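You operate a simulated robot arm through the tools that you are given. There is no shell and no other tool. Be economical: measure what you need, move in short steps, check, and stop when the job is done.

You run a simulated two-armed robot. Do the job below in one go: nothing can be reset, and whatever is moved stays where it is left.

TASK
Clear the browned strip: nozzle out, heater off, hold the remote and press its key, strip into the red tray.
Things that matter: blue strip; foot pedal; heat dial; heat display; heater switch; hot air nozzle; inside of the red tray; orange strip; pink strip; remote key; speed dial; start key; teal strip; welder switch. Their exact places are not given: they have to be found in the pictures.

The check looks at the end state, three seconds after you hand in, the way a careful person would. Anything else that was tipped, shoved, dropped, spilled or broken makes it a failure.

THE ROBOT
Two 7-joint arms with two-finger parallel grippers on one trunk, on a base that drives. Base frame: it is fixed to the floor where the robot stands at the start and does not move with it; the origin is under the middle of the robot, x ahead of it, y to its left, z up. Units: cm, degrees, N and s.
The left shoulder is at the start at [7, 16.3, 124.5], the right one opposite. Places, roughly: foot pedal [90, 50, 20]; heat dial [90, 10, 90]; heat display [70, 10, 90]; heater switch [80, 30, 90]; hot air nozzle [60, 30, 90]; inside of the red tray [90, 110, 80]; orange strip [75, 100, 50]; pink strip [50, 125, 75]; remote key [80, 80, 100]; speed dial [90, 20, 90]; start key [90, 30, 90]; welder switch [80, 30, 90]; white strip [75, 100, 75]. Payload 3.43 kg a hand.
The tool frame of a hand sits at the grasp point between the pads (the TCP): z along the fingers, y along the line on which they close. The tips reach 3.4 cm beyond it. Largest opening 12.8 cm; finger width 2.4, thickness 1.2; the body of the gripper, 4.8 by 13 cm, starts 9.6 cm behind the TCP.
Orientation is that of the tool frame in the base frame, as a unit quaternion [w, x, y, z]. With the fingers straight down and closing along the base's y, the tool's x points along the base's -x, its y along +y and its z along -z.

THE INTERFACE
- The arms move only by the tool nudge_tool. It takes "left_steps", "right_steps" or both (then of equal length, played together; a hand with none holds still); each is a list that holds one entry, the list of rows, each a list of 7 numbers: the shift along the tool's x, y, z in cm, then the turn, a rotation vector about the tool's x, y, z in degrees, then the gripper command, from -1 (fully open) to 1 (shut), values between in proportion. In form: [[[tx, ty, tz, wx, wy, wz, jaw], ...]]. A call has 1 to 20 rows; each row is the pose to reach, as a shift and turn from the pose commanded when the call began, along the tool's axes at that moment. A row lasts 0.2 s, in which the tool goes at most 5 cm and 8.6 degrees; a call with a longer step from one row to the next is refused whole, and so is a gripper value outside its range. Where a pose cannot be reached the arm comes as near as it can. A force on the tool above 90 N (or 10 N above the force at the start of the call, whichever is more), or a blocked arm, ends the call early, and 0.2 s more pass. The fingers move at their own pace (about 15.3 cm/s each) and stop on an object; they squeeze with about 26 N. The grip force told is the motor's: it shows also when the fingers shut on nothing. Time passes only in rows, and 0.2 s behind the last, so rows that repeat a pose let the fingers close. It gives the time, the measured TCP pose, the force on the tool (base axes), the opening and the grip force at its end, in the units of the frame above (readings bear some noise), with the torque about the TCP (base axes, N m) and any sound that the robot's microphone picked up, and new pictures: "pictures" is both (left out), scene, wrist or none (wrist: the cameras of the hands that moved).
- Cameras (640 x 400 px; columns grow to the right, rows downward): "scene" is now at [12.76, 4.65, 147.42]; the picture's right is [0.51, -0.86, 0.00], its down [-0.48, -0.28, -0.83] and it looks along [0.71, 0.42, -0.56] (base axes); focal length 226 px, centre (320, 200). "left" rides on the left gripper at [7.6, 1.1, -16] in its tool frame; the picture's right is [-0.15, 0.99, 0.00], its down [-0.88, -0.13, -0.46] and it looks along [-0.45, -0.07, 0.89] (tool axes); focal length 234 px, centre (320, 200). "right" rides on the right gripper at [7.6, -1.1, -16] in its tool frame; the picture's right is [0.15, 0.99, 0.00], its down [-0.88, 0.13, -0.46] and it looks along [-0.45, 0.07, 0.89] (tool axes); focal length 234 px, centre (320, 200).
- slide_trunk(by): slides the trunk up (or, below 0, down) by that many cm; the arms and the scene camera ride with it, the base frame stays. It gives what a move gives, with no picture.
- drive_base(legs): drives the robot by 1 to 6 legs, each [ahead, left, turn to the left] in cm, cm and degrees, along the robot's own axes; the way and the turn of a leg run together, so that a leg with both is an arc; at most 150 cm and 180 degrees a leg. The arms and the cameras ride along, it lands a little off, and it stops where it bumps. It gives what a move gives, and a new picture of the scene camera.
- head_to(pan, tilt): turns the head with the scene camera to pan (to the left, within 86 degrees either way) and tilt (down, from -29 to 69), counted from straight ahead of the robot. It gives what a move gives, and a new picture of the scene camera.
- measure_at(camera, pixels): for up to 12 pixels [column, row] of the newest picture of that camera ("zoom" is the newest enlarged one), the place [x, y, z] in the base frame of the surface seen there, good to about 0.2 cm. It takes no simulated time.
- close_up(camera, box): a new picture of the part [left, top, right, bottom] of that camera's present view, enlarged. It takes no simulated time.
- finish_job(): hands the job in; it is judged then, once.

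Go step by step. Measure first, check grasps and placings, and put right what went wrong. The budget is 80 turns and 260 pictures, counting those below and the enlarged ones. Unless the task says otherwise, let go and move clear before handing in, and close with one line.

The tools are called as a command line: name --argument value ..., lists and objects as JSON in quotes. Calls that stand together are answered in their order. nudge_tool: Moves the arms, as the interface text tells. Its arguments: {"type":"object","properties":{"left_steps":{"type":"array"},"right_steps":{"type":"array"},"pictures":{"type":"string","enum":["both","scene","wrist","none"]}},"required":[]} The other tools are called the same way: slide_trunk (by) slides the trunk up or down; drive_base (legs) drives the base; head_to (pan, tilt) turns the head that bears the scene camera; measure_at (camera, pixels) gives the place of the surface under pixels of a picture; close_up (camera, box) takes an enlarged picture of a part of a camera's view; finish_job () hands the job in.

At the start:

```text
t: 0.0
left_tcp_pos: [34.64, 49.18, 129.71]
left_tcp_rot: [0.0, -0.001, 1.0, 0.001]
left_force: [0.4, -0.3, -0.5]
left_ft_torque: [0.0, 0.0, 0.01]
left_finger_gap: 12.78
left_grasp_force: 0.0
right_tcp_pos: [43.62, 6.49, 135.4]
right_tcp_rot: [0.001, 0.0, 1.0, 0.0]
right_force: [0.4, 0.1, 1.0]
right_ft_torque: [-0.01, 0.02, 0.0]
right_finger_gap: 12.81
right_grasp_force: 0.1
trunk travel left (down, up): [-72.5, 21.5]
robot x, y, heading: [0.13, -0.16, -0.2]
head pan, tilt: [30.5, 34.0]
```

scene: 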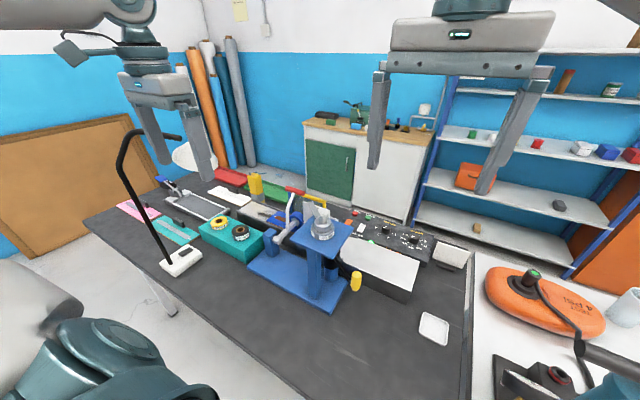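
right: 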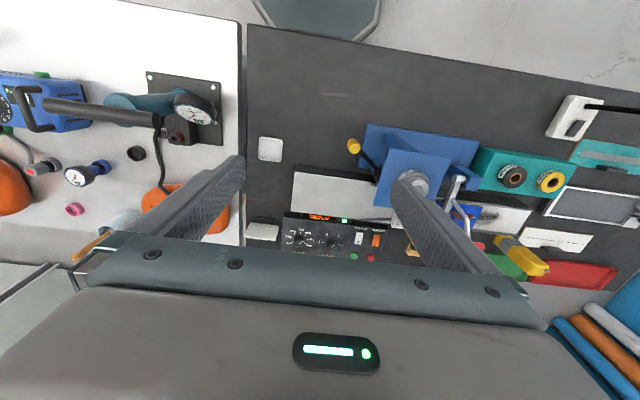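
left: 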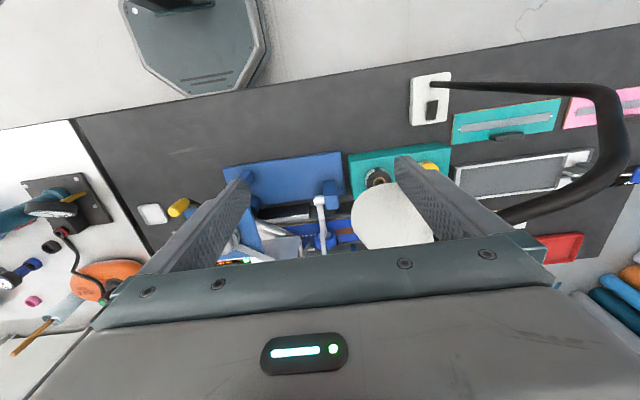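

The scene shows a bench with a blue hot-air welder around (310,240), a control panel near (390,235), and strips and trays at the far left. I'll enlarge these areas before moving anything.

close_up --camera "scene" --box '[240, 170, 480, 320]'

close_up --camera "scene" --box '[100, 140, 340, 290]'

close_up --camera "right" --box '[240, 120, 480, 270]'

```text
2.67 times, centred on (360, 245) of scene
```

zoom: 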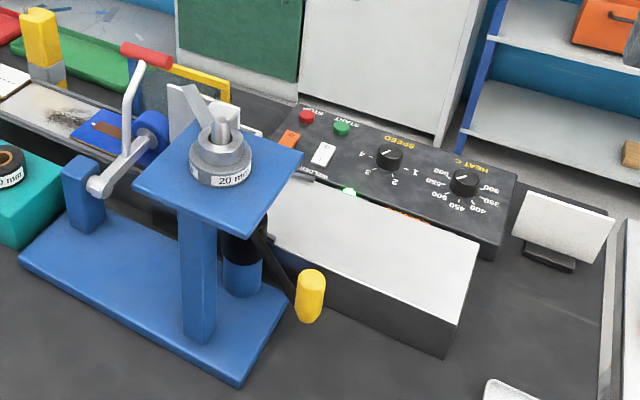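

```text
2.67 times, centred on (220, 215) of scene
```

zoom: 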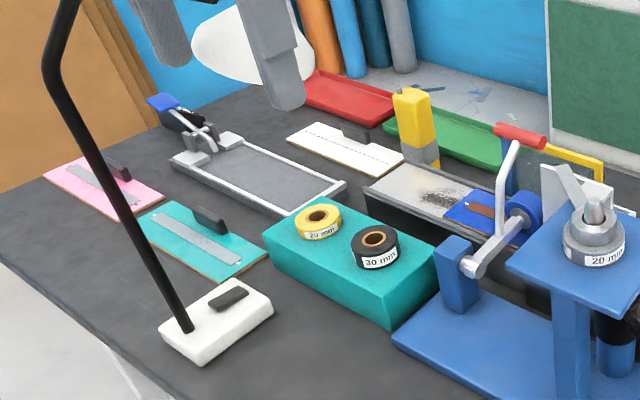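

```text
2.67 times, centred on (360, 195) of right
```

zoom: 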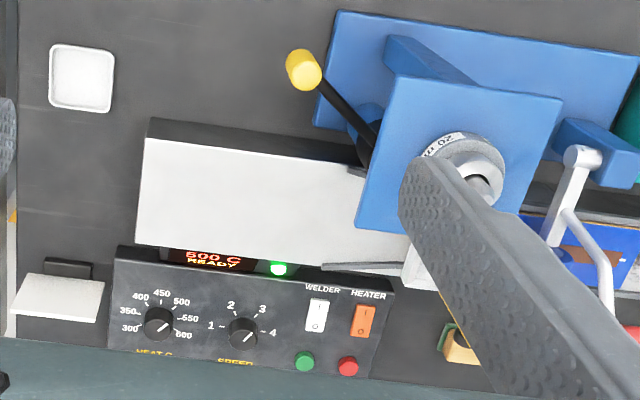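

The heater switch (orange) is on the panel, and a blue strip with a brown patch sits behind the rollers. I'll measure the key points.

measure_at --camera "scene" --pixels '[[255, 178], [256, 193], [281, 219], [311, 192], [356, 281], [348, 222], [361, 228], [230, 178], [263, 190], [322, 225], [267, 240], [434, 328]]'

close_up --camera "scene" --box '[240, 160, 340, 222]'

close_up --camera "left" --box '[140, 130, 380, 280]'

close_up --camera "right" --box '[420, 150, 640, 288]'

```text
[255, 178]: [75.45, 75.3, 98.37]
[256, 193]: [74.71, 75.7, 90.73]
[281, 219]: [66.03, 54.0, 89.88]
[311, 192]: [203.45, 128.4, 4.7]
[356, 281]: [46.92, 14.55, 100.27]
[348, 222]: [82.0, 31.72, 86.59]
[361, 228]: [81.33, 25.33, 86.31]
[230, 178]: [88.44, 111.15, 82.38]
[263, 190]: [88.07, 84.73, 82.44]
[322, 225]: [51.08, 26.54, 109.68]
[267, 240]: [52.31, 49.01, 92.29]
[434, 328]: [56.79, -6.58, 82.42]
```

```text
6.40 times, centred on (290, 191) of scene
```

zoom: 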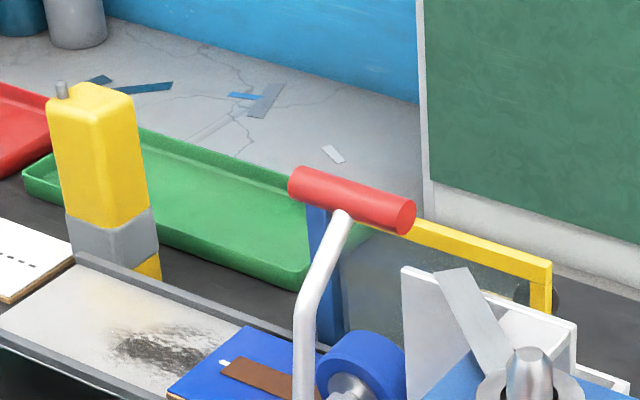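

```text
2.67 times, centred on (260, 205) of left
```

zoom: 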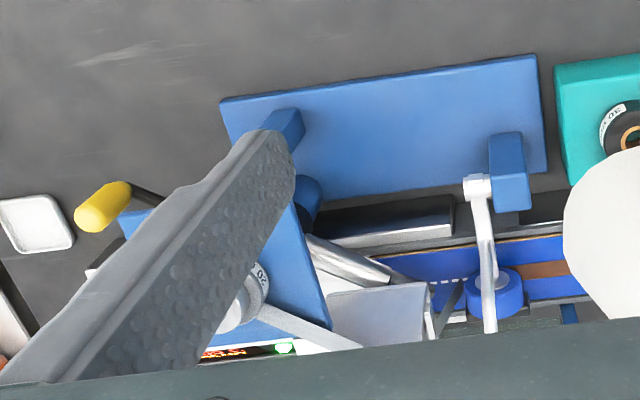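

```text
2.90 times, centred on (530, 219) of right
```

zoom: 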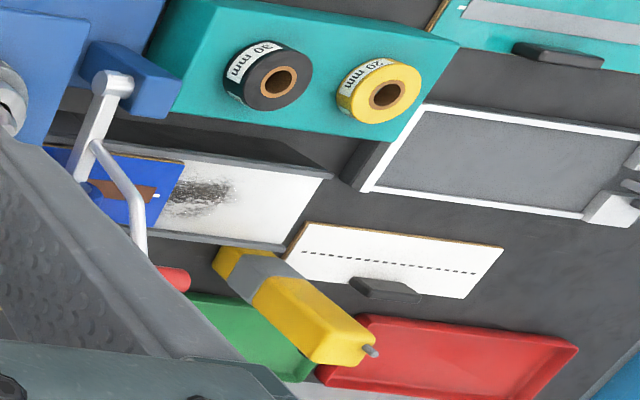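

The yellow and grey object at (255,185) looks like the remote. Before driving I need the lamp's position and the bench edge, so I'll measure those and the strip details.

measure_at --camera "scene" --pixels '[[125, 170], [140, 133], [175, 137], [195, 160], [180, 262], [92, 222], [155, 180], [250, 400], [180, 290], [460, 395], [15, 250], [455, 395]]'

measure_at --camera "left" --pixels '[[395, 215], [600, 90], [520, 90], [600, 180], [300, 85], [100, 115], [580, 40], [430, 120], [440, 260]]'

head_to --pan 70 --tilt 40

head_to --pan 5 --tilt 55

```text
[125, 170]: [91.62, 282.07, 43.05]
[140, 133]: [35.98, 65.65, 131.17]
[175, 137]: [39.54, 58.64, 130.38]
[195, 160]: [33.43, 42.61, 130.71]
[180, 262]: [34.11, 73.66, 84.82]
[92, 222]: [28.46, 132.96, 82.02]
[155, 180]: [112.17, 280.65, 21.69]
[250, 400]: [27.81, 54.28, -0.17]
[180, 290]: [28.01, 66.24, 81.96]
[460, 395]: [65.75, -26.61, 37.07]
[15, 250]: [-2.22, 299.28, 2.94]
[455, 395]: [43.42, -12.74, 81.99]
```

```text
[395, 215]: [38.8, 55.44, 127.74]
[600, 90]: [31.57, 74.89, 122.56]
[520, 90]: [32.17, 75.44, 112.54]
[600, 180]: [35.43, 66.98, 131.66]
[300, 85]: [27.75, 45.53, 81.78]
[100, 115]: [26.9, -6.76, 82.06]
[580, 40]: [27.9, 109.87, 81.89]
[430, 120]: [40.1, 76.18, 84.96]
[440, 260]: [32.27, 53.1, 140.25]
```

```text
t: 1.1
left_tcp_pos: [34.75, 49.22, 129.58]
left_tcp_rot: [0.002, 0.0, 1.0, 0.001]
left_force: [-0.7, 0.1, -0.5]
left_ft_torque: [-0.01, 0.02, 0.0]
left_finger_gap: 12.81
left_grasp_force: 0.0
right_tcp_pos: [43.61, 6.48, 135.5]
right_tcp_rot: [0.0, 0.001, 1.0, 0.0]
right_force: [-0.1, 0.6, 0.9]
right_ft_torque: [-0.01, -0.01, -0.02]
right_finger_gap: 12.81
right_grasp_force: 0.2
trunk travel left (down, up): [-72.5, 21.5]
robot x, y, heading: [-0.12, -0.21, 0.1]
head pan, tilt: [70.0, 40.0]
```

scene: 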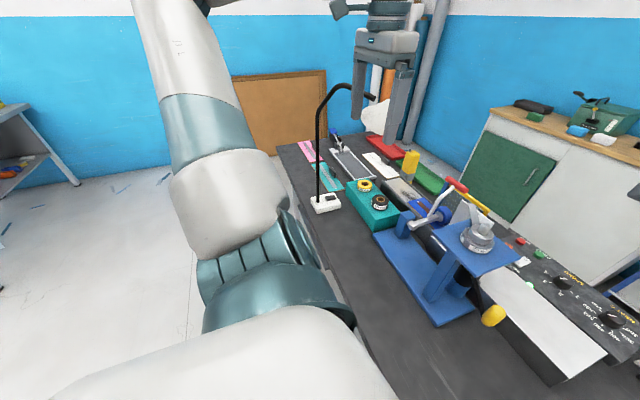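

```text
t: 2.4
left_tcp_pos: [34.72, 49.18, 129.72]
left_tcp_rot: [0.001, 0.0, 1.0, 0.0]
left_force: [-0.3, 0.2, 0.9]
left_ft_torque: [0.03, 0.03, -0.03]
left_finger_gap: 12.8
left_grasp_force: 0.1
right_tcp_pos: [43.63, 6.44, 135.43]
right_tcp_rot: [0.0, 0.0, 1.0, 0.0]
right_force: [1.2, 0.4, 0.0]
right_ft_torque: [-0.04, 0.01, 0.03]
right_finger_gap: 12.81
right_grasp_force: 0.0
trunk travel left (down, up): [-72.5, 21.5]
robot x, y, heading: [-0.05, 0.45, -0.2]
head pan, tilt: [5.0, 55.0]
```

scene: 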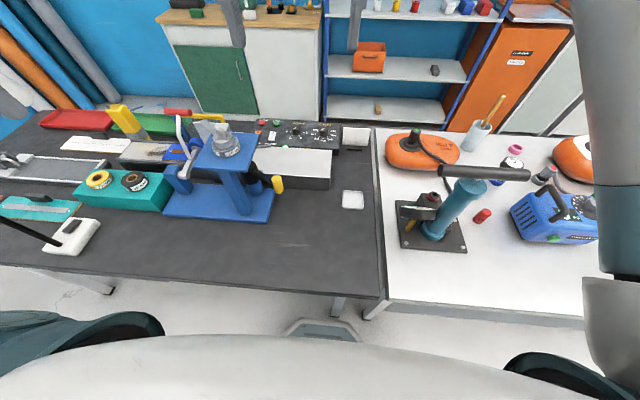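

The lamp head sits right beside my left fingers (about [39,55,128]), so I'll lift the left hand straight up. The right hand goes up and toward −x to clear the view of the welder.

nudge_tool --left_steps '[[[0, 0, -3, 0, 0, 0, -1], [0, 0, -6, 0, 0, 0, -1], [0, 0, -9, 0, 0, 0, -1], [0, 0, -12, 0, 0, 0, -1], [0, 0, -12, 0, 0, 0, -1], [0, 0, -12, 0, 0, 0, -1], [0, 0, -12, 0, 0, 0, -1], [0, 0, -12, 0, 0, 0, -1]]]' --right_steps '[[[0, -4, 0, 0, 0, 0, 0], [0, -8, 0, 0, 0, 0, 0.5], [0, -12, 0, 0, 0, 0, 1], [0, -16, 0, 0, 0, 0, 1], [2, -20, 0, 0, 0, 0, 1], [4, -20, 0, 0, 0, 0, 1], [6, -20, 0, 0, 0, 0, 1], [6, -20, 0, 0, 0, 0, 1]]]'

head_to --pan 28 --tilt 42

close_up --camera "scene" --box '[220, 110, 460, 260]'

```text
t: 4.2
left_tcp_pos: [34.76, 49.08, 141.76]
left_tcp_rot: [0.001, 0.0, 1.0, 0.001]
left_force: [-0.3, 0.3, 0.3]
left_ft_torque: [-0.01, 0.01, 0.02]
left_finger_gap: 12.76
left_grasp_force: 0.0
right_tcp_pos: [37.73, -13.59, 135.51]
right_tcp_rot: [0.0, 0.0, 1.0, 0.0]
right_force: [0.6, 0.0, -0.7]
right_ft_torque: [-0.01, 0.01, 0.02]
right_finger_gap: 0.0
right_grasp_force: 25.6
trunk travel left (down, up): [-72.5, 21.5]
robot x, y, heading: [0.17, -0.17, -0.2]
head pan, tilt: [5.0, 55.0]
```

scene: 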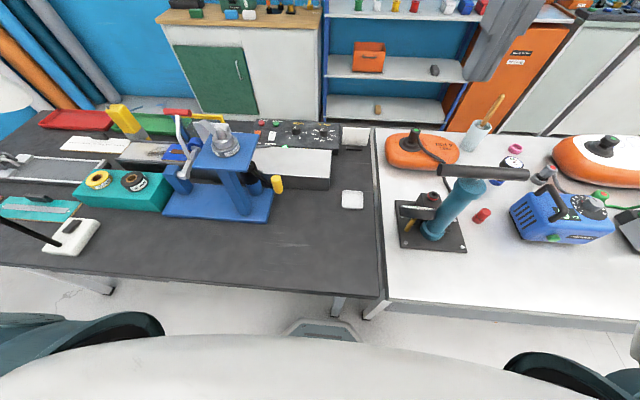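
right: 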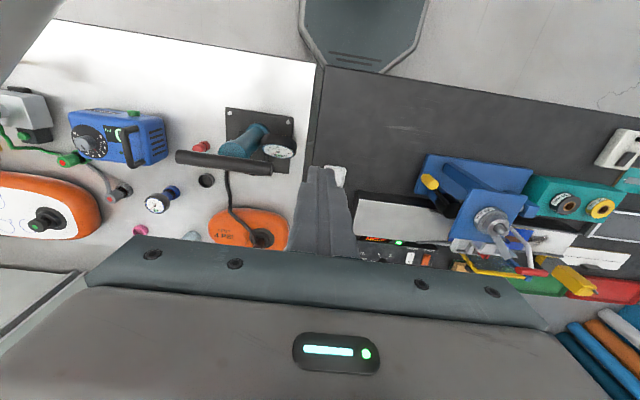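
left: 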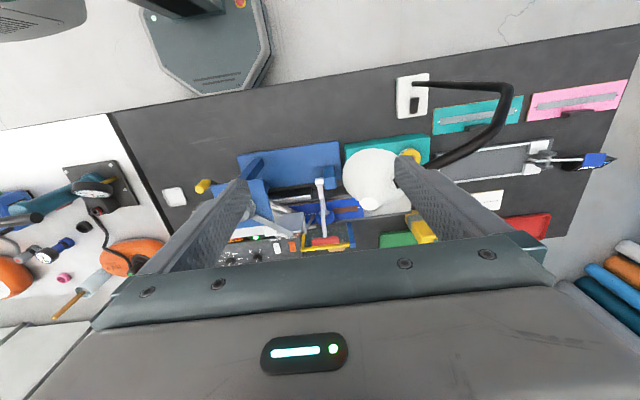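

```text
t: 5.1
left_tcp_pos: [34.69, 49.21, 141.69]
left_tcp_rot: [0.0, 0.001, 1.0, 0.0]
left_force: [0.2, -0.2, -0.1]
left_ft_torque: [0.0, 0.02, 0.01]
left_finger_gap: 12.81
left_grasp_force: 0.1
right_tcp_pos: [37.82, -13.42, 135.51]
right_tcp_rot: [0.0, 0.0, 1.0, 0.0]
right_force: [0.1, 0.3, -0.2]
right_ft_torque: [0.01, -0.02, 0.02]
right_finger_gap: 0.01
right_grasp_force: 26.4
trunk travel left (down, up): [-72.5, 21.5]
robot x, y, heading: [-0.12, -0.12, -0.1]
head pan, tilt: [28.0, 42.0]
```

scene: 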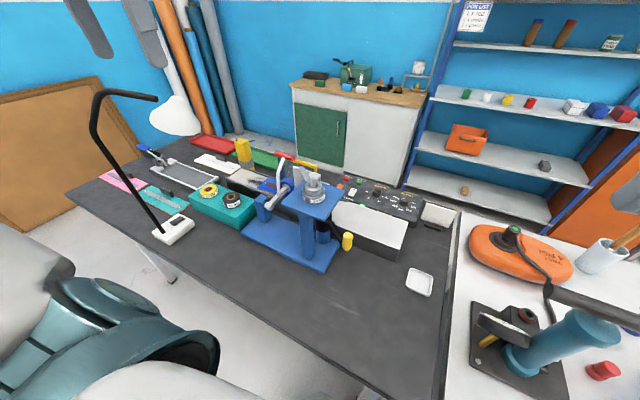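

```text
2.67 times, centred on (340, 185) of scene
```

zoom: 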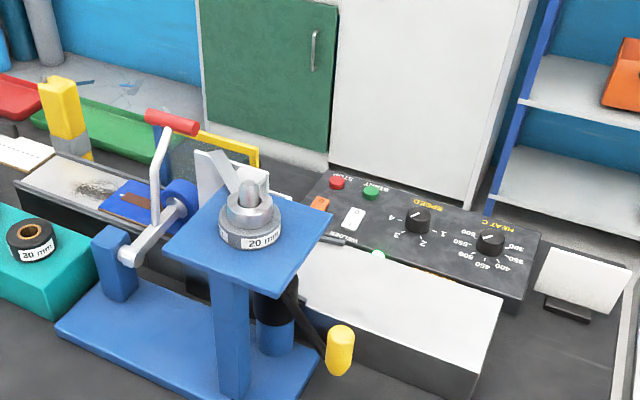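

There's a paper list at (475,15) on the shelf post and a card at (438,215). I'll look at both.

close_up --camera "scene" --box '[450, 0, 500, 32]'

close_up --camera "right" --box '[350, 140, 590, 290]'

close_up --camera "left" --box '[200, 130, 440, 280]'

head_to --pan 20 --tilt 15

```text
12.50 times, centred on (475, 16) of scene
```

zoom: 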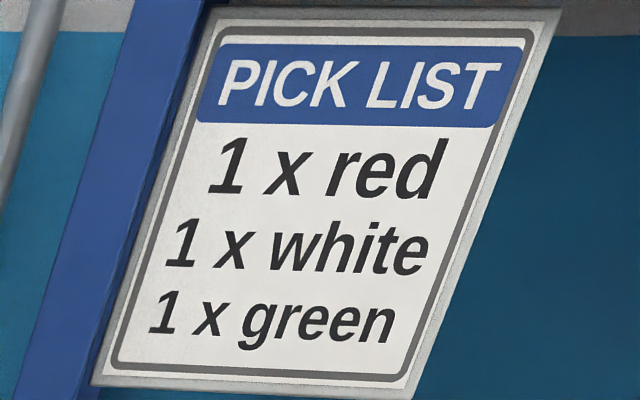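

```text
2.67 times, centred on (470, 215) of right
```

zoom: 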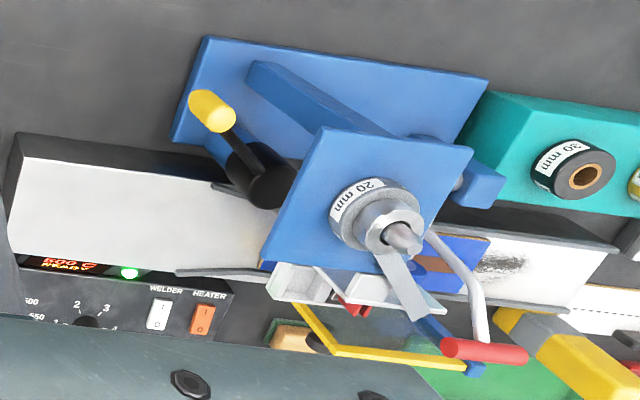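

```text
2.67 times, centred on (320, 205) of left
```

zoom: 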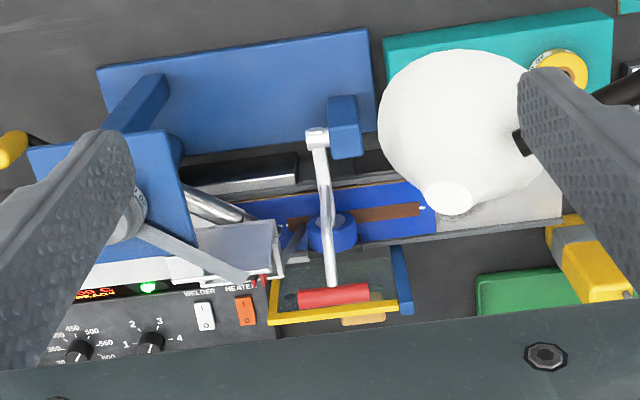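

```text
t: 6.0
left_tcp_pos: [34.73, 49.12, 141.95]
left_tcp_rot: [0.001, 0.0, 1.0, 0.0]
left_force: [0.0, -0.5, -0.8]
left_ft_torque: [0.03, -0.01, -0.04]
left_finger_gap: 12.78
left_grasp_force: 0.1
right_tcp_pos: [37.89, -13.41, 135.44]
right_tcp_rot: [-0.001, 0.001, 1.0, 0.0]
right_force: [-0.3, -0.7, 0.2]
right_ft_torque: [0.02, -0.03, -0.01]
right_finger_gap: 0.02
right_grasp_force: 25.4
trunk travel left (down, up): [-72.5, 21.5]
robot x, y, heading: [-0.09, -0.15, 0.0]
head pan, tilt: [20.0, 15.0]
```

scene: 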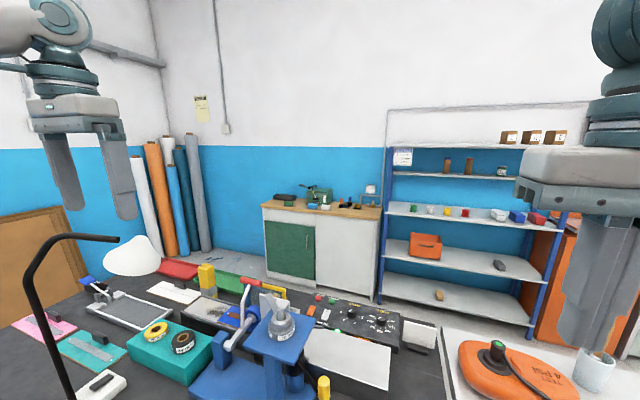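

I'll read the wall note at (202,108) and measure the lever and gun.

close_up --camera "scene" --box '[186, 92, 220, 124]'

close_up --camera "scene" --box '[180, 250, 420, 400]'

measure_at --camera "zoom" --pixels '[[385, 375], [355, 330], [130, 100], [110, 240], [260, 240], [190, 95], [160, 195], [190, 180], [300, 120], [310, 70], [70, 70]]'

measure_at --camera "right" --pixels '[[429, 182], [438, 195], [450, 212], [444, 198], [425, 259], [410, 258]]'

measure_at --camera "left" --pixels '[[279, 207], [268, 203], [286, 212], [204, 186], [290, 246], [276, 247], [355, 207], [323, 243], [320, 182]]'

```text
12.50 times, centred on (203, 108) of scene
```

zoom: 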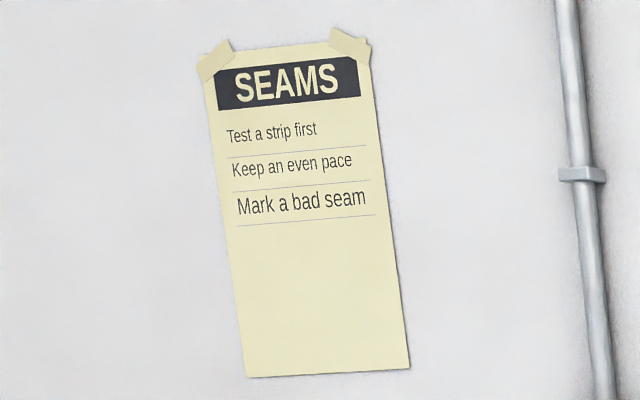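

```text
2.67 times, centred on (300, 325) of scene
```

zoom: 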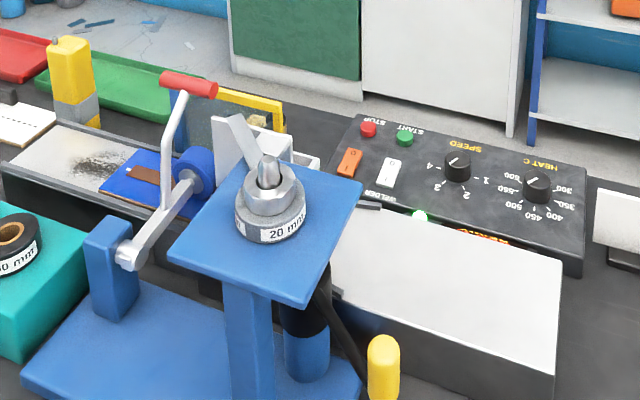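

```text
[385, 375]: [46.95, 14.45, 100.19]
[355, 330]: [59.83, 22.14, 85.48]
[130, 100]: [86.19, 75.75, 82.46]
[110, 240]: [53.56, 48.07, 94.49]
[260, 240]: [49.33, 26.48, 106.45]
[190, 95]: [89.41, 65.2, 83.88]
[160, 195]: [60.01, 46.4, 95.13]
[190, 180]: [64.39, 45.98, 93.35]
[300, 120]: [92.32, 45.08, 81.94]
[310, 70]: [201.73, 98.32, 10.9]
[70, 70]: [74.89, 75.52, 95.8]
```

```text
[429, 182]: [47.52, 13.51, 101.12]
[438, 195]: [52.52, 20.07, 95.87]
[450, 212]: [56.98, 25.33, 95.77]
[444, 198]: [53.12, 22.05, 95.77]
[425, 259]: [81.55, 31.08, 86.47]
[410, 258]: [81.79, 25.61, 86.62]
```

```text
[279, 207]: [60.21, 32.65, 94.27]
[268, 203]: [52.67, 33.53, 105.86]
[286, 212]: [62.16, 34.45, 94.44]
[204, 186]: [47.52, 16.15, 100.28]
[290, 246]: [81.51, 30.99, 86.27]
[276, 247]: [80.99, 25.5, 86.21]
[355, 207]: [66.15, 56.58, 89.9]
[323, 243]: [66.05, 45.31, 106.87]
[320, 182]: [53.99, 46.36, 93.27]
```

I need a lower side view of the gun (black body near [55,22,96], yellow lever grip at [47,14.5,97]) to see how it moves. I'll tilt the right hand forward and use its camera.

nudge_tool --right_steps '[[[0.1, 0.7, 4, -1.5, -5.5, -3.6, 1], [0.2, 1.4, 8, -3, -11, -7.1, 1], [0.3, 2, 12, -4.4, -16.5, -10.7, 1], [0.4, 2.7, 16, -5.9, -22, -14.2, 1], [0.5, 3.4, 20, -7.4, -27.5, -17.8, 1], [0.6, 4.1, 24, -8.9, -33, -21.3, 1], [0.7, 4.8, 27, -10.4, -38.5, -24.9, 1], [0.8, 5.4, 29.5, -11.8, -43.9, -28.4, 1], [0.8, 5.4, 29.5, -11.8, -43.9, -28.4, 1], [0.8, 5.4, 29.5, -11.8, -43.9, -28.4, 1]]]' --pictures "wrist"

close_up --camera "right" --box '[100, 80, 340, 230]'

```text
t: 8.4
left_tcp_pos: [33.03, 50.53, 141.82]
left_tcp_rot: [0.006, -0.002, 1.0, -0.003]
left_force: [1.0, -0.5, -0.6]
left_ft_torque: [0.14, 0.07, -0.02]
left_finger_gap: 12.8
left_grasp_force: 0.1
right_tcp_pos: [49.88, -1.86, 110.77]
right_tcp_rot: [0.402, -0.242, 0.878, 0.088]
right_force: [0.9, -0.5, 0.4]
right_ft_torque: [0.04, 0.02, 0.1]
right_finger_gap: 0.0
right_grasp_force: 26.1
right hand out of reach, approached as far as the arm can: row 4, 5, 6, 7, 8, 9, 10
trunk travel left (down, up): [-72.5, 21.5]
robot x, y, heading: [0.24, 0.69, -0.1]
head pan, tilt: [20.0, 15.0]
stopped in row 10 (right hand): the arm was blocked; the commanded pose is now the measured one
```

right: 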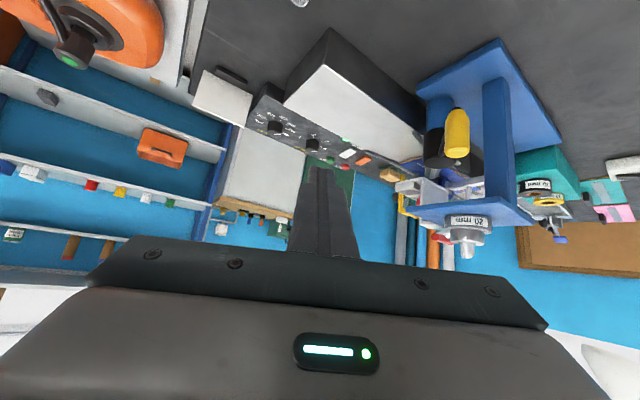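

```text
2.67 times, centred on (220, 155) of right
```

zoom: 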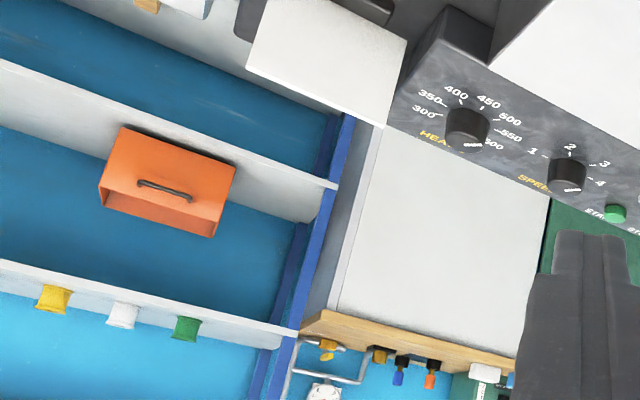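

The picture is upside down, but the gun is visible around (470,150). I'll enlarge that part.

close_up --camera "right" --box '[390, 70, 590, 195]'

measure_at --camera "right" --pixels '[[456, 112], [456, 132], [455, 154], [435, 140], [345, 110], [325, 70], [405, 110]]'

```text
3.20 times, centred on (490, 132) of right
```

zoom: 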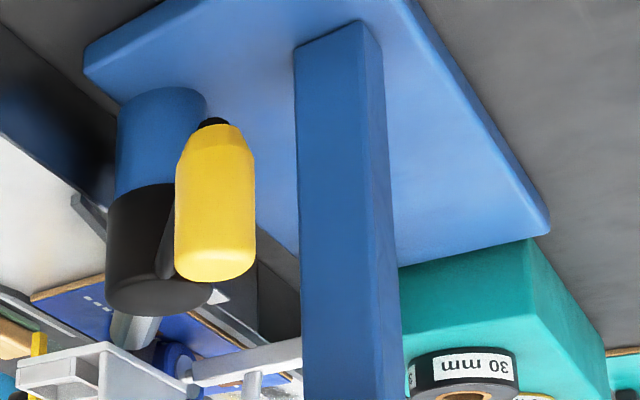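

```text
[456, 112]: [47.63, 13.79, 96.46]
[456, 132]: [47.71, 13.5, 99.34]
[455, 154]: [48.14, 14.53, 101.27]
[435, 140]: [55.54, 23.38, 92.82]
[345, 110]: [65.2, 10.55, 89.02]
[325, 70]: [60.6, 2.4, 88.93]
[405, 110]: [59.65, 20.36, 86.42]
```

The gun is a black cylinder turning on a fixed blue post, so the yellow grip (centre about [48,14.5], z 93–101, roughly 3 cm wide) should swing it about a vertical axis. I'll bring the right hand above the grip, vertical and yawed 48° so the fingers close along the swing tangent.

nudge_tool --right_steps '[[[-1.4, 2, 0, -1.4, 6.8, -2.3, 1], [-2.9, 4, 0, -2.8, 13.6, -4.6, 1], [-4.3, 6, 0, -4.2, 20.5, -6.9, 0.5], [-5.7, 8, 0, -5.6, 27.3, -9.2, 0], [-7.1, 10, 0, -7, 34.1, -11.5, 0], [-8.6, 12, 0, -8.5, 41, -13.8, 0], [-10, 14.5, -0.4, -9.9, 47.8, -16.1, 0], [-10, 14.5, -0.4, -9.9, 47.8, -16.1, 0], [-10, 14.5, -0.4, -9.9, 47.8, -16.1, 0]]]'

```text
t: 10.4
left_tcp_pos: [34.63, 49.44, 141.87]
left_tcp_rot: [0.0, -0.002, 1.0, 0.001]
left_force: [-0.4, 0.1, 0.7]
left_ft_torque: [0.01, 0.0, -0.01]
left_finger_gap: 12.8
left_grasp_force: 0.0
right_tcp_pos: [48.96, 13.05, 116.63]
right_tcp_rot: [-0.014, -0.409, 0.913, 0.011]
right_force: [-0.5, 0.1, -0.4]
right_ft_torque: [0.03, -0.02, 0.0]
right_finger_gap: 6.38
right_grasp_force: 0.1
trunk travel left (down, up): [-72.5, 21.5]
robot x, y, heading: [0.79, -0.06, 0.0]
head pan, tilt: [20.0, 15.0]
```

scene: 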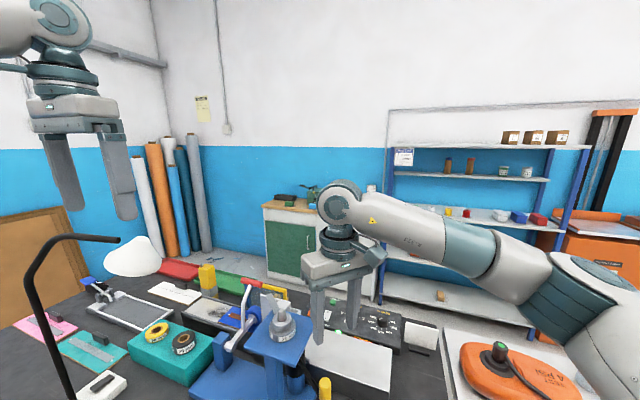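
right: 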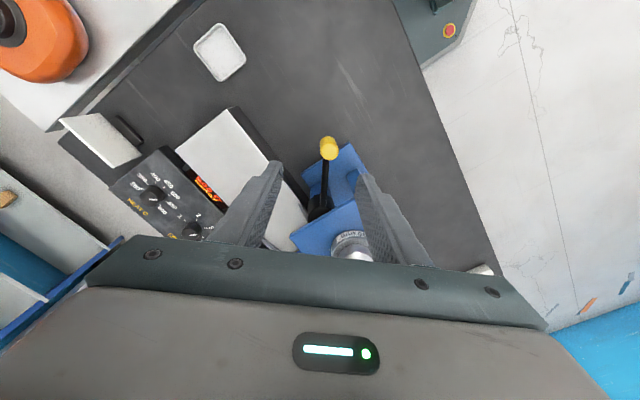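

The yellow grip shows at (328,148). I'll measure the grip, the rod, the plate edges and the tape roll.

close_up --camera "right" --box '[250, 110, 420, 270]'

measure_at --camera "right" --pixels '[[329, 143], [322, 145], [336, 146], [329, 155], [325, 175], [322, 195], [295, 232], [357, 202], [345, 240], [318, 214], [327, 139]]'

```text
2.50 times, centred on (335, 190) of right
```

zoom: 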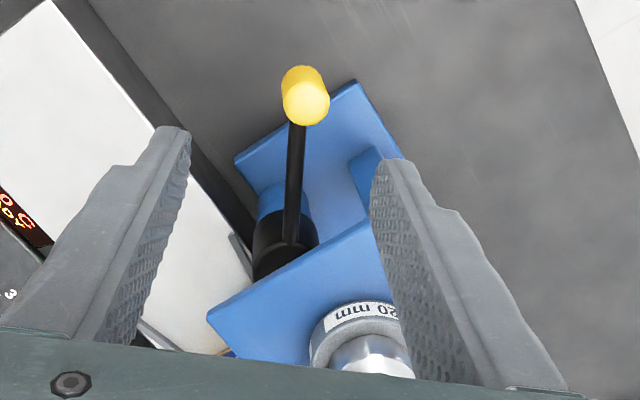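

```text
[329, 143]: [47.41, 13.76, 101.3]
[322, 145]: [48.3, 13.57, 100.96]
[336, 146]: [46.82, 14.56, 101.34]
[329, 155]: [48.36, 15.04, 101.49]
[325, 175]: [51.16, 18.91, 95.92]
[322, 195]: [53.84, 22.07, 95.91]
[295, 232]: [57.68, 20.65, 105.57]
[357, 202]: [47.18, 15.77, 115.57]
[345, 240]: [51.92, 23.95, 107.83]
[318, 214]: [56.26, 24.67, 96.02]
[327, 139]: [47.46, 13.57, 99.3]
```

The grip is about 2.4 cm wide, centred near [47.7,14.4], top at z 101.4. I'll centre over it and go down part-way first.

nudge_tool --right_steps '[[[0, 0.9, 0, 0, 0, 0, 0], [-0.1, 1.8, 2, 0, 0, 0, 0], [-0.1, 1.8, 6, 0, 0, 0, 0], [-0.1, 1.8, 10, 0, 0, 0, 0], [-0.1, 1.8, 11, 0, 0, 0, 0], [-0.1, 1.8, 11, 0, 0, 0, 0]]]' --pictures "wrist"

measure_at --camera "right" --pixels '[[320, 180], [330, 180], [310, 180]]'

```text
t: 11.8
left_tcp_pos: [34.66, 49.53, 141.83]
left_tcp_rot: [0.0, -0.002, 1.0, 0.001]
left_force: [0.0, -0.3, -0.2]
left_ft_torque: [0.03, 0.01, -0.02]
left_finger_gap: 12.81
left_grasp_force: 0.0
right_tcp_pos: [47.6, 14.52, 105.45]
right_tcp_rot: [-0.012, -0.407, 0.913, 0.01]
right_force: [0.2, 0.6, -0.4]
right_ft_torque: [0.02, -0.01, -0.01]
right_finger_gap: 6.4
right_grasp_force: 0.1
trunk travel left (down, up): [-72.5, 21.5]
robot x, y, heading: [0.22, 0.49, 0.4]
head pan, tilt: [20.0, 15.0]
```

right: 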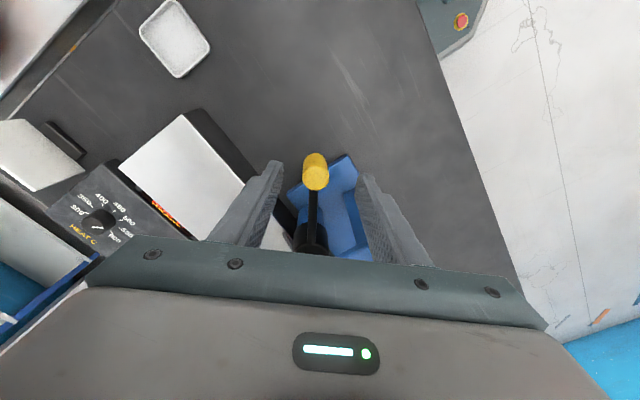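

```text
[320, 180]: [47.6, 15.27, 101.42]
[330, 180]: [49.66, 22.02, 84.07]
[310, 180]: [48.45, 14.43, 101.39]
```

The grip is centred between the fingers, at (315,170). I'll descend to z≈99 and close on it.

nudge_tool --right_steps '[[[0, 0, 2, 0, 0, 0, 0], [0, 0, 4, 0, 0, 0, 0], [0, 0, 6, 0, 0, 0, 0], [0, 0, 6.4, 0, 0, 0, 0], [0, 0, 6.4, 0, 0, 0, 0.4], [0, 0, 6.4, 0, 0, 0, 0.8], [0, 0, 6.4, 0, 0, 0, 1], [0, 0, 6.4, 0, 0, 0, 1]]]' --pictures "wrist"

```text
t: 13.6
left_tcp_pos: [35.02, 49.26, 141.88]
left_tcp_rot: [0.0, -0.001, 1.0, 0.001]
left_force: [-1.1, -0.5, 0.8]
left_ft_torque: [0.03, -0.01, 0.0]
left_finger_gap: 12.8
left_grasp_force: 0.0
right_tcp_pos: [47.72, 14.4, 99.15]
right_tcp_rot: [-0.013, -0.405, 0.914, 0.009]
right_force: [20.0, -16.5, 5.6]
right_ft_torque: [-1.52, -1.46, -0.45]
right_finger_gap: 2.64
right_grasp_force: 45.2
trunk travel left (down, up): [-72.5, 21.5]
robot x, y, heading: [0.21, 0.28, 0.1]
head pan, tilt: [20.0, 15.0]
```

right: 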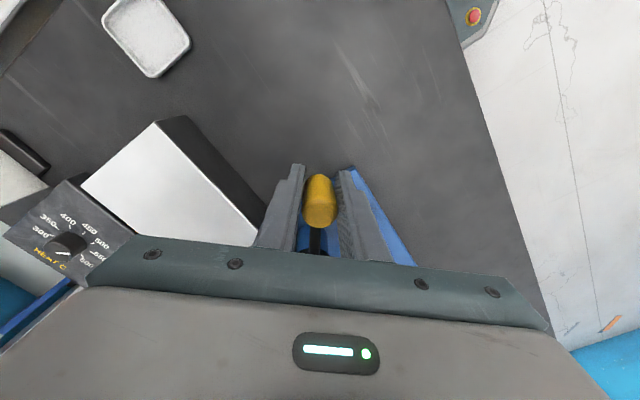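

The grip is held (gap 2.64) and the reaction force points to +x/−y, which fits a counter-clockwise swing as the free direction. I'll swing 16° around the pivot at about [56.5,24.6] and watch the force.

nudge_tool --right_steps '[[[-0.03, -0.93, 0, 0, 0, -4, 1], [-0.13, -1.86, 0, 0, 0, -8, 1], [-0.29, -2.79, 0, 0, 0, -12, 1], [-0.52, -3.69, 0, 0, 0, -16, 1], [-0.52, -3.69, 0, 0, 0, -16, 1]]]'

head_to --pan 22 --tilt 40

close_up --camera "scene" --box '[180, 140, 420, 290]'

```text
t: 14.8
left_tcp_pos: [34.52, 49.5, 141.79]
left_tcp_rot: [0.001, -0.003, 1.0, 0.0]
left_force: [-0.2, -0.2, 0.4]
left_ft_torque: [0.03, -0.01, 0.01]
left_finger_gap: 12.8
left_grasp_force: 0.0
right_tcp_pos: [50.46, 12.63, 99.06]
right_tcp_rot: [-0.011, -0.531, 0.847, 0.011]
right_force: [-1.8, 1.0, 0.4]
right_ft_torque: [-0.68, -1.57, 0.2]
right_finger_gap: 2.63
right_grasp_force: 44.4
trunk travel left (down, up): [-72.5, 21.5]
robot x, y, heading: [-0.05, 0.59, 0.3]
head pan, tilt: [20.0, 15.0]
```

scene: 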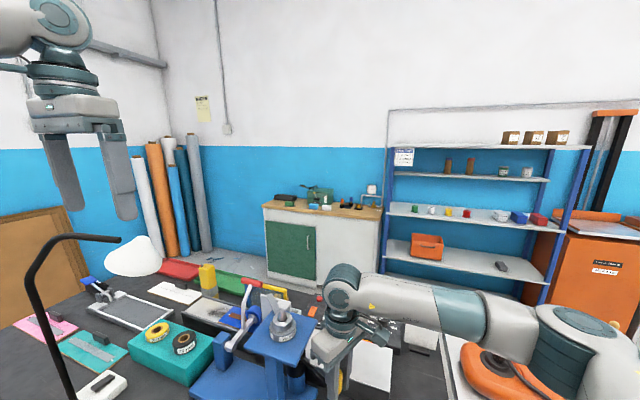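
right: 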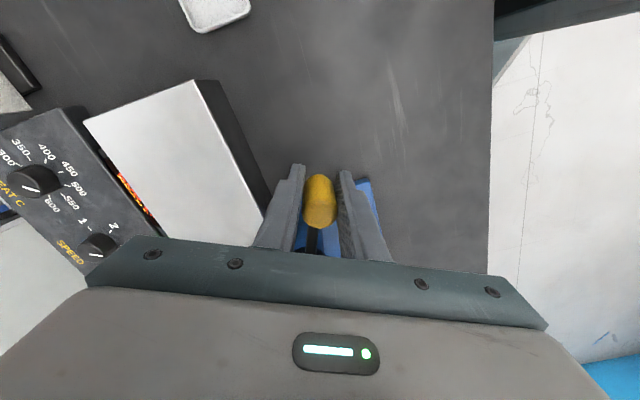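

```text
t: 15.7
left_tcp_pos: [34.63, 49.58, 141.72]
left_tcp_rot: [0.002, -0.001, 1.0, 0.0]
left_force: [0.3, -1.0, 0.1]
left_ft_torque: [0.0, -0.02, 0.04]
left_finger_gap: 12.81
left_grasp_force: 0.1
right_tcp_pos: [50.69, 12.62, 99.23]
right_tcp_rot: [-0.011, -0.53, 0.848, 0.011]
right_force: [0.4, 2.7, -2.0]
right_ft_torque: [0.47, -2.15, 0.2]
right_finger_gap: 2.63
right_grasp_force: 44.9
trunk travel left (down, up): [-72.5, 21.5]
robot x, y, heading: [0.57, 0.12, 0.0]
head pan, tilt: [22.0, 40.0]
```

scene: 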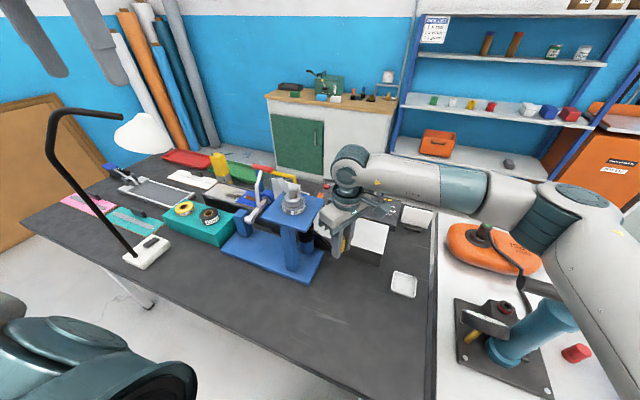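

```text
2.67 times, centred on (300, 215) of scene
```

zoom: 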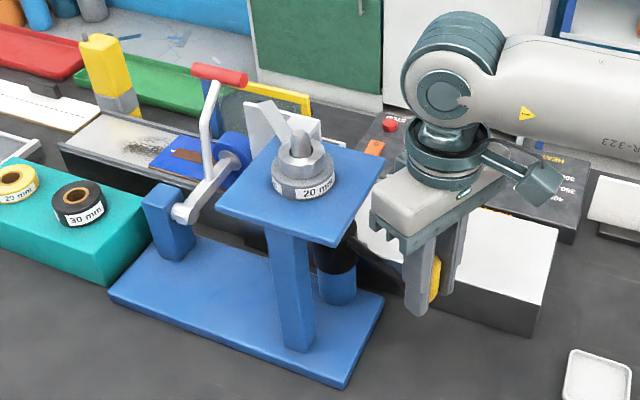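

It turns freely with near-zero force, so I'll keep going along the arc.

nudge_tool --right_steps '[[[-0.07, -1.4, 0, 0, 0, -6, 1], [-0.29, -2.79, 0, 0, 0, -12, 1], [-0.66, -4.14, 0, 0, 0, -18, 1], [-1.16, -5.45, 0, 0, 0, -24, 1], [-1.8, -6.7, 0, 0, 0, -30, 1], [-1.8, -6.7, 0, 0, 0, -30, 1]]]' --pictures "scene"

close_up --camera "scene" --box '[180, 140, 420, 290]'

close_up --camera "left" --box '[160, 130, 400, 280]'

```text
t: 17.1
left_tcp_pos: [34.74, 49.66, 141.64]
left_tcp_rot: [0.0, -0.002, 1.0, -0.002]
left_force: [0.4, 0.9, 0.3]
left_ft_torque: [0.02, 0.0, 0.0]
left_finger_gap: 12.8
left_grasp_force: 0.1
right_tcp_pos: [54.07, 11.66, 99.16]
right_tcp_rot: [-0.01, -0.637, 0.771, 0.013]
right_force: [5.7, 14.5, 1.9]
right_ft_torque: [-0.19, -1.83, -0.23]
right_finger_gap: 2.64
right_grasp_force: 45.4
right hand out of reach, approached as far as the arm can: row 3, 4, 5, 6
trunk travel left (down, up): [-72.5, 21.5]
robot x, y, heading: [-0.05, 0.33, 0.3]
head pan, tilt: [22.0, 40.0]
```

scene: 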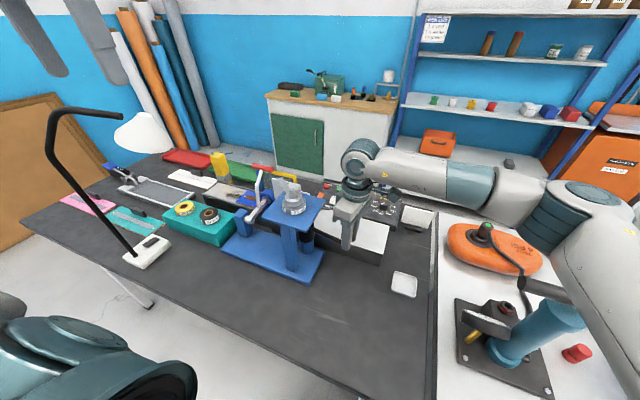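

```text
2.67 times, centred on (300, 215) of scene
```

zoom: 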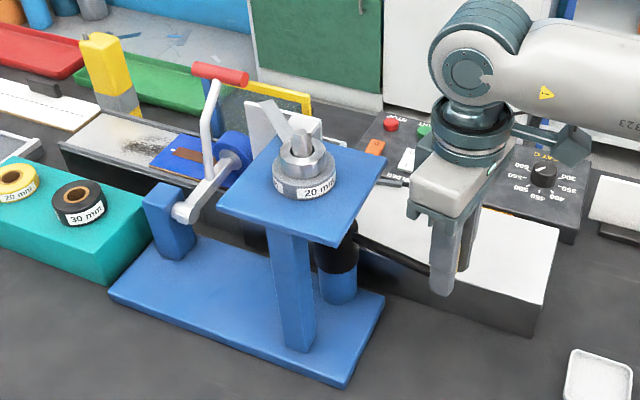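

```text
2.67 times, centred on (280, 205) of left
```

zoom: 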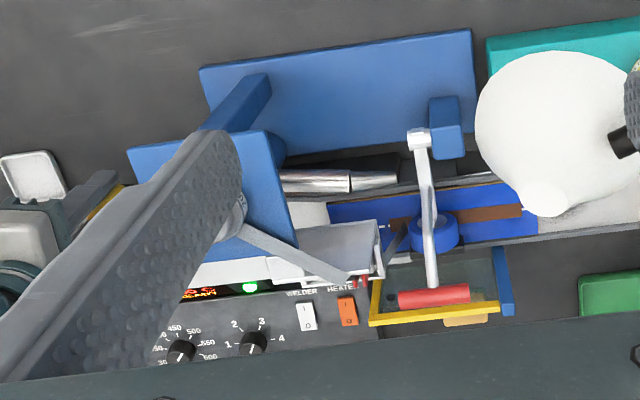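

The nozzle is coming out of the track (left close-up, now along y at (340,180)), but the wrist yaw has run out. I'll loosen the jaw slightly to cage the grip and keep pushing by translation only.

nudge_tool --right_steps '[[[0, 0, 0, 0, 0, 0, 0.52], [-0.05, -1.2, 0, 0, 0, 0, 0.52], [-0.15, -2.4, 0, 0, 0, 0, 0.52], [-0.29, -3.6, 0, 0, 0, 0, 0.52], [-0.65, -4.7, 0, 0, 0, 0, 0.52], [-1.1, -5.8, 0, 0, 0, 0, 0.52], [-1.67, -6.8, 0, 0, 0, 0, 0.52], [-1.67, -6.8, 0, 0, 0, 0, 0.52]]]' --pictures "both"

close_up --camera "left" --box '[160, 130, 400, 280]'

```text
t: 18.9
left_tcp_pos: [34.73, 49.62, 141.7]
left_tcp_rot: [0.0, -0.002, 1.0, 0.001]
left_force: [0.5, 0.1, -0.6]
left_ft_torque: [0.0, 0.0, -0.04]
left_finger_gap: 12.78
left_grasp_force: 0.0
right_tcp_pos: [54.02, 11.41, 99.04]
right_tcp_rot: [-0.01, -0.637, 0.771, 0.013]
right_force: [2.2, -1.2, -0.8]
right_ft_torque: [-0.04, -0.02, -0.03]
right_finger_gap: 3.22
right_grasp_force: 0.9
right hand out of reach, approached as far as the arm can: row 2, 3, 4, 5, 6, 7, 8
trunk travel left (down, up): [-72.5, 21.5]
robot x, y, heading: [0.26, 0.34, 0.2]
head pan, tilt: [22.0, 40.0]
```

scene: 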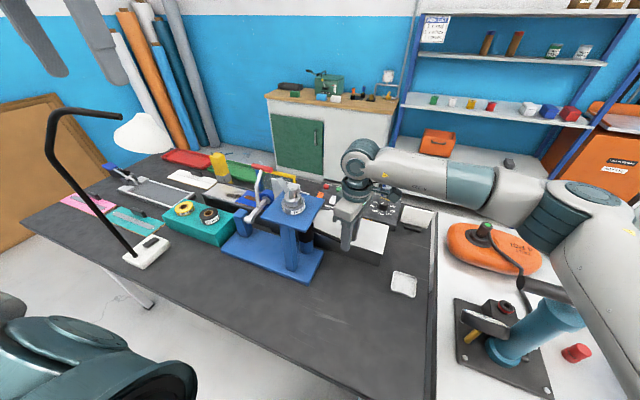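
right: 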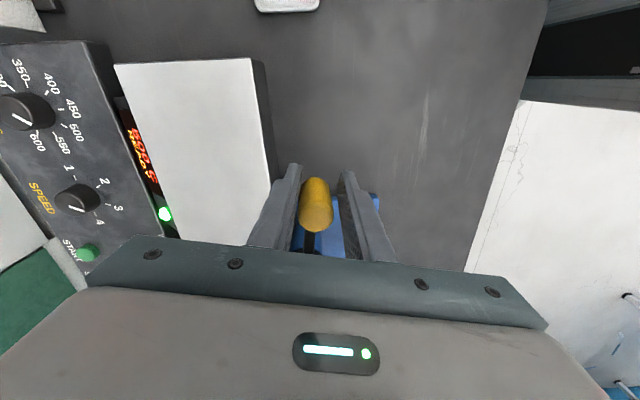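

```text
2.67 times, centred on (280, 205) of left
```

zoom: 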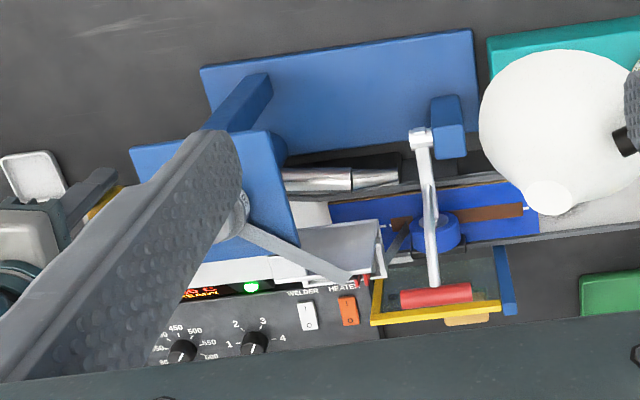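

The right arm is at its reach limit at x≈54, so the base must come forward. I'll check the clearance between the base front and the bench edge.

close_up --camera "left" --box '[0, 0, 320, 200]'

measure_at --camera "left" --pixels '[[200, 85], [200, 70], [165, 10], [240, 75], [150, 40], [265, 50], [200, 40], [120, 20]]'

nudge_tool --right_steps '[[[0, 0, 0, 0, 0, 0, 0], [0, 0, 0, 0, 0, 0, 0], [0, 0, -3, 0, 0, 0, 0], [0, 0, -7, 0, 0, 0, 0], [0, 0, -11, 0, 0, 0, 0], [0, 0, -15, 0, 0, 0, 0], [0, 0, -15, 0, 0, 0, 0]]]' --pictures "wrist"

head_to --pan 0 --tilt 69

```text
2.00 times, centred on (160, 100) of left
```

zoom: 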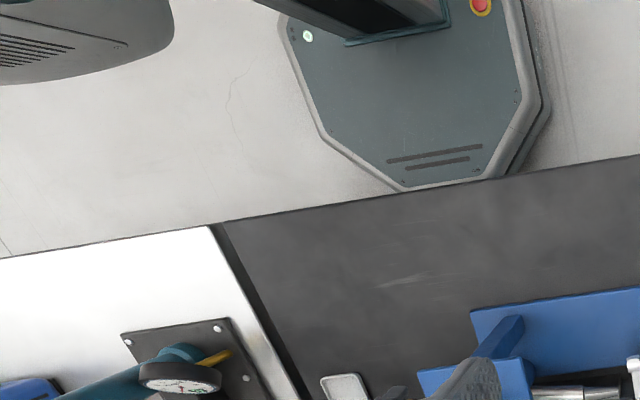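

```text
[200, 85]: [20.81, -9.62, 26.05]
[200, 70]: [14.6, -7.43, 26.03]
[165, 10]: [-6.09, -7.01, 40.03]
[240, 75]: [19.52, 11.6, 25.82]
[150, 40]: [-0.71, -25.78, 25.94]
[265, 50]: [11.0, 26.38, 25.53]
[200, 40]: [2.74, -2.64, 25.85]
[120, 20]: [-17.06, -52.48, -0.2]
```

```text
t: 20.5
left_tcp_pos: [34.67, 49.53, 141.76]
left_tcp_rot: [0.0, -0.002, 1.0, 0.0]
left_force: [0.4, 0.1, -0.5]
left_ft_torque: [0.03, 0.0, 0.01]
left_finger_gap: 12.79
left_grasp_force: 0.1
right_tcp_pos: [54.3, 11.14, 114.25]
right_tcp_rot: [-0.01, -0.637, 0.771, 0.013]
right_force: [0.5, -0.5, 0.3]
right_ft_torque: [-0.01, -0.02, 0.0]
right_finger_gap: 6.4
right_grasp_force: 0.1
trunk travel left (down, up): [-72.5, 21.5]
robot x, y, heading: [0.2, 0.08, 0.3]
head pan, tilt: [22.0, 40.0]
```

right: 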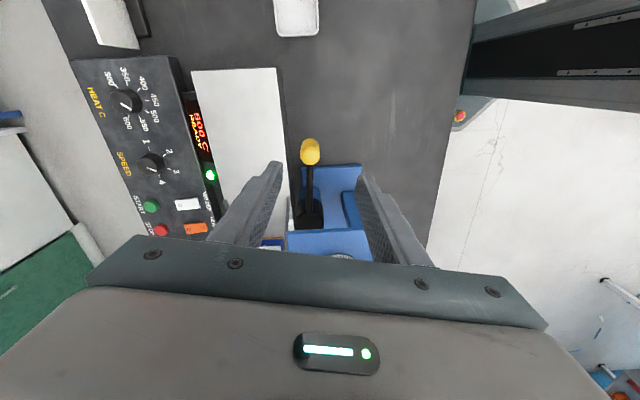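

```text
t: 21.4
left_tcp_pos: [34.81, 49.43, 141.7]
left_tcp_rot: [0.001, -0.002, 1.0, 0.0]
left_force: [0.0, -0.6, -0.4]
left_ft_torque: [0.02, 0.0, -0.03]
left_finger_gap: 12.79
left_grasp_force: 0.0
right_tcp_pos: [54.32, 11.17, 114.25]
right_tcp_rot: [-0.011, -0.637, 0.771, 0.012]
right_force: [-0.6, 1.0, -0.1]
right_ft_torque: [0.0, 0.06, -0.02]
right_finger_gap: 6.42
right_grasp_force: 0.0
trunk travel left (down, up): [-72.5, 21.5]
robot x, y, heading: [0.12, -0.24, -0.0]
head pan, tilt: [0.0, 68.8]
```

scene: 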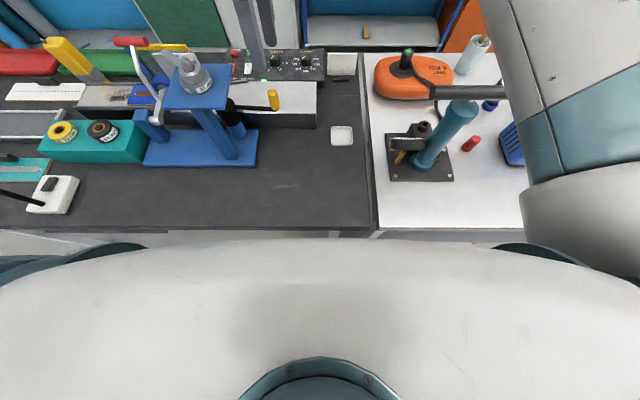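

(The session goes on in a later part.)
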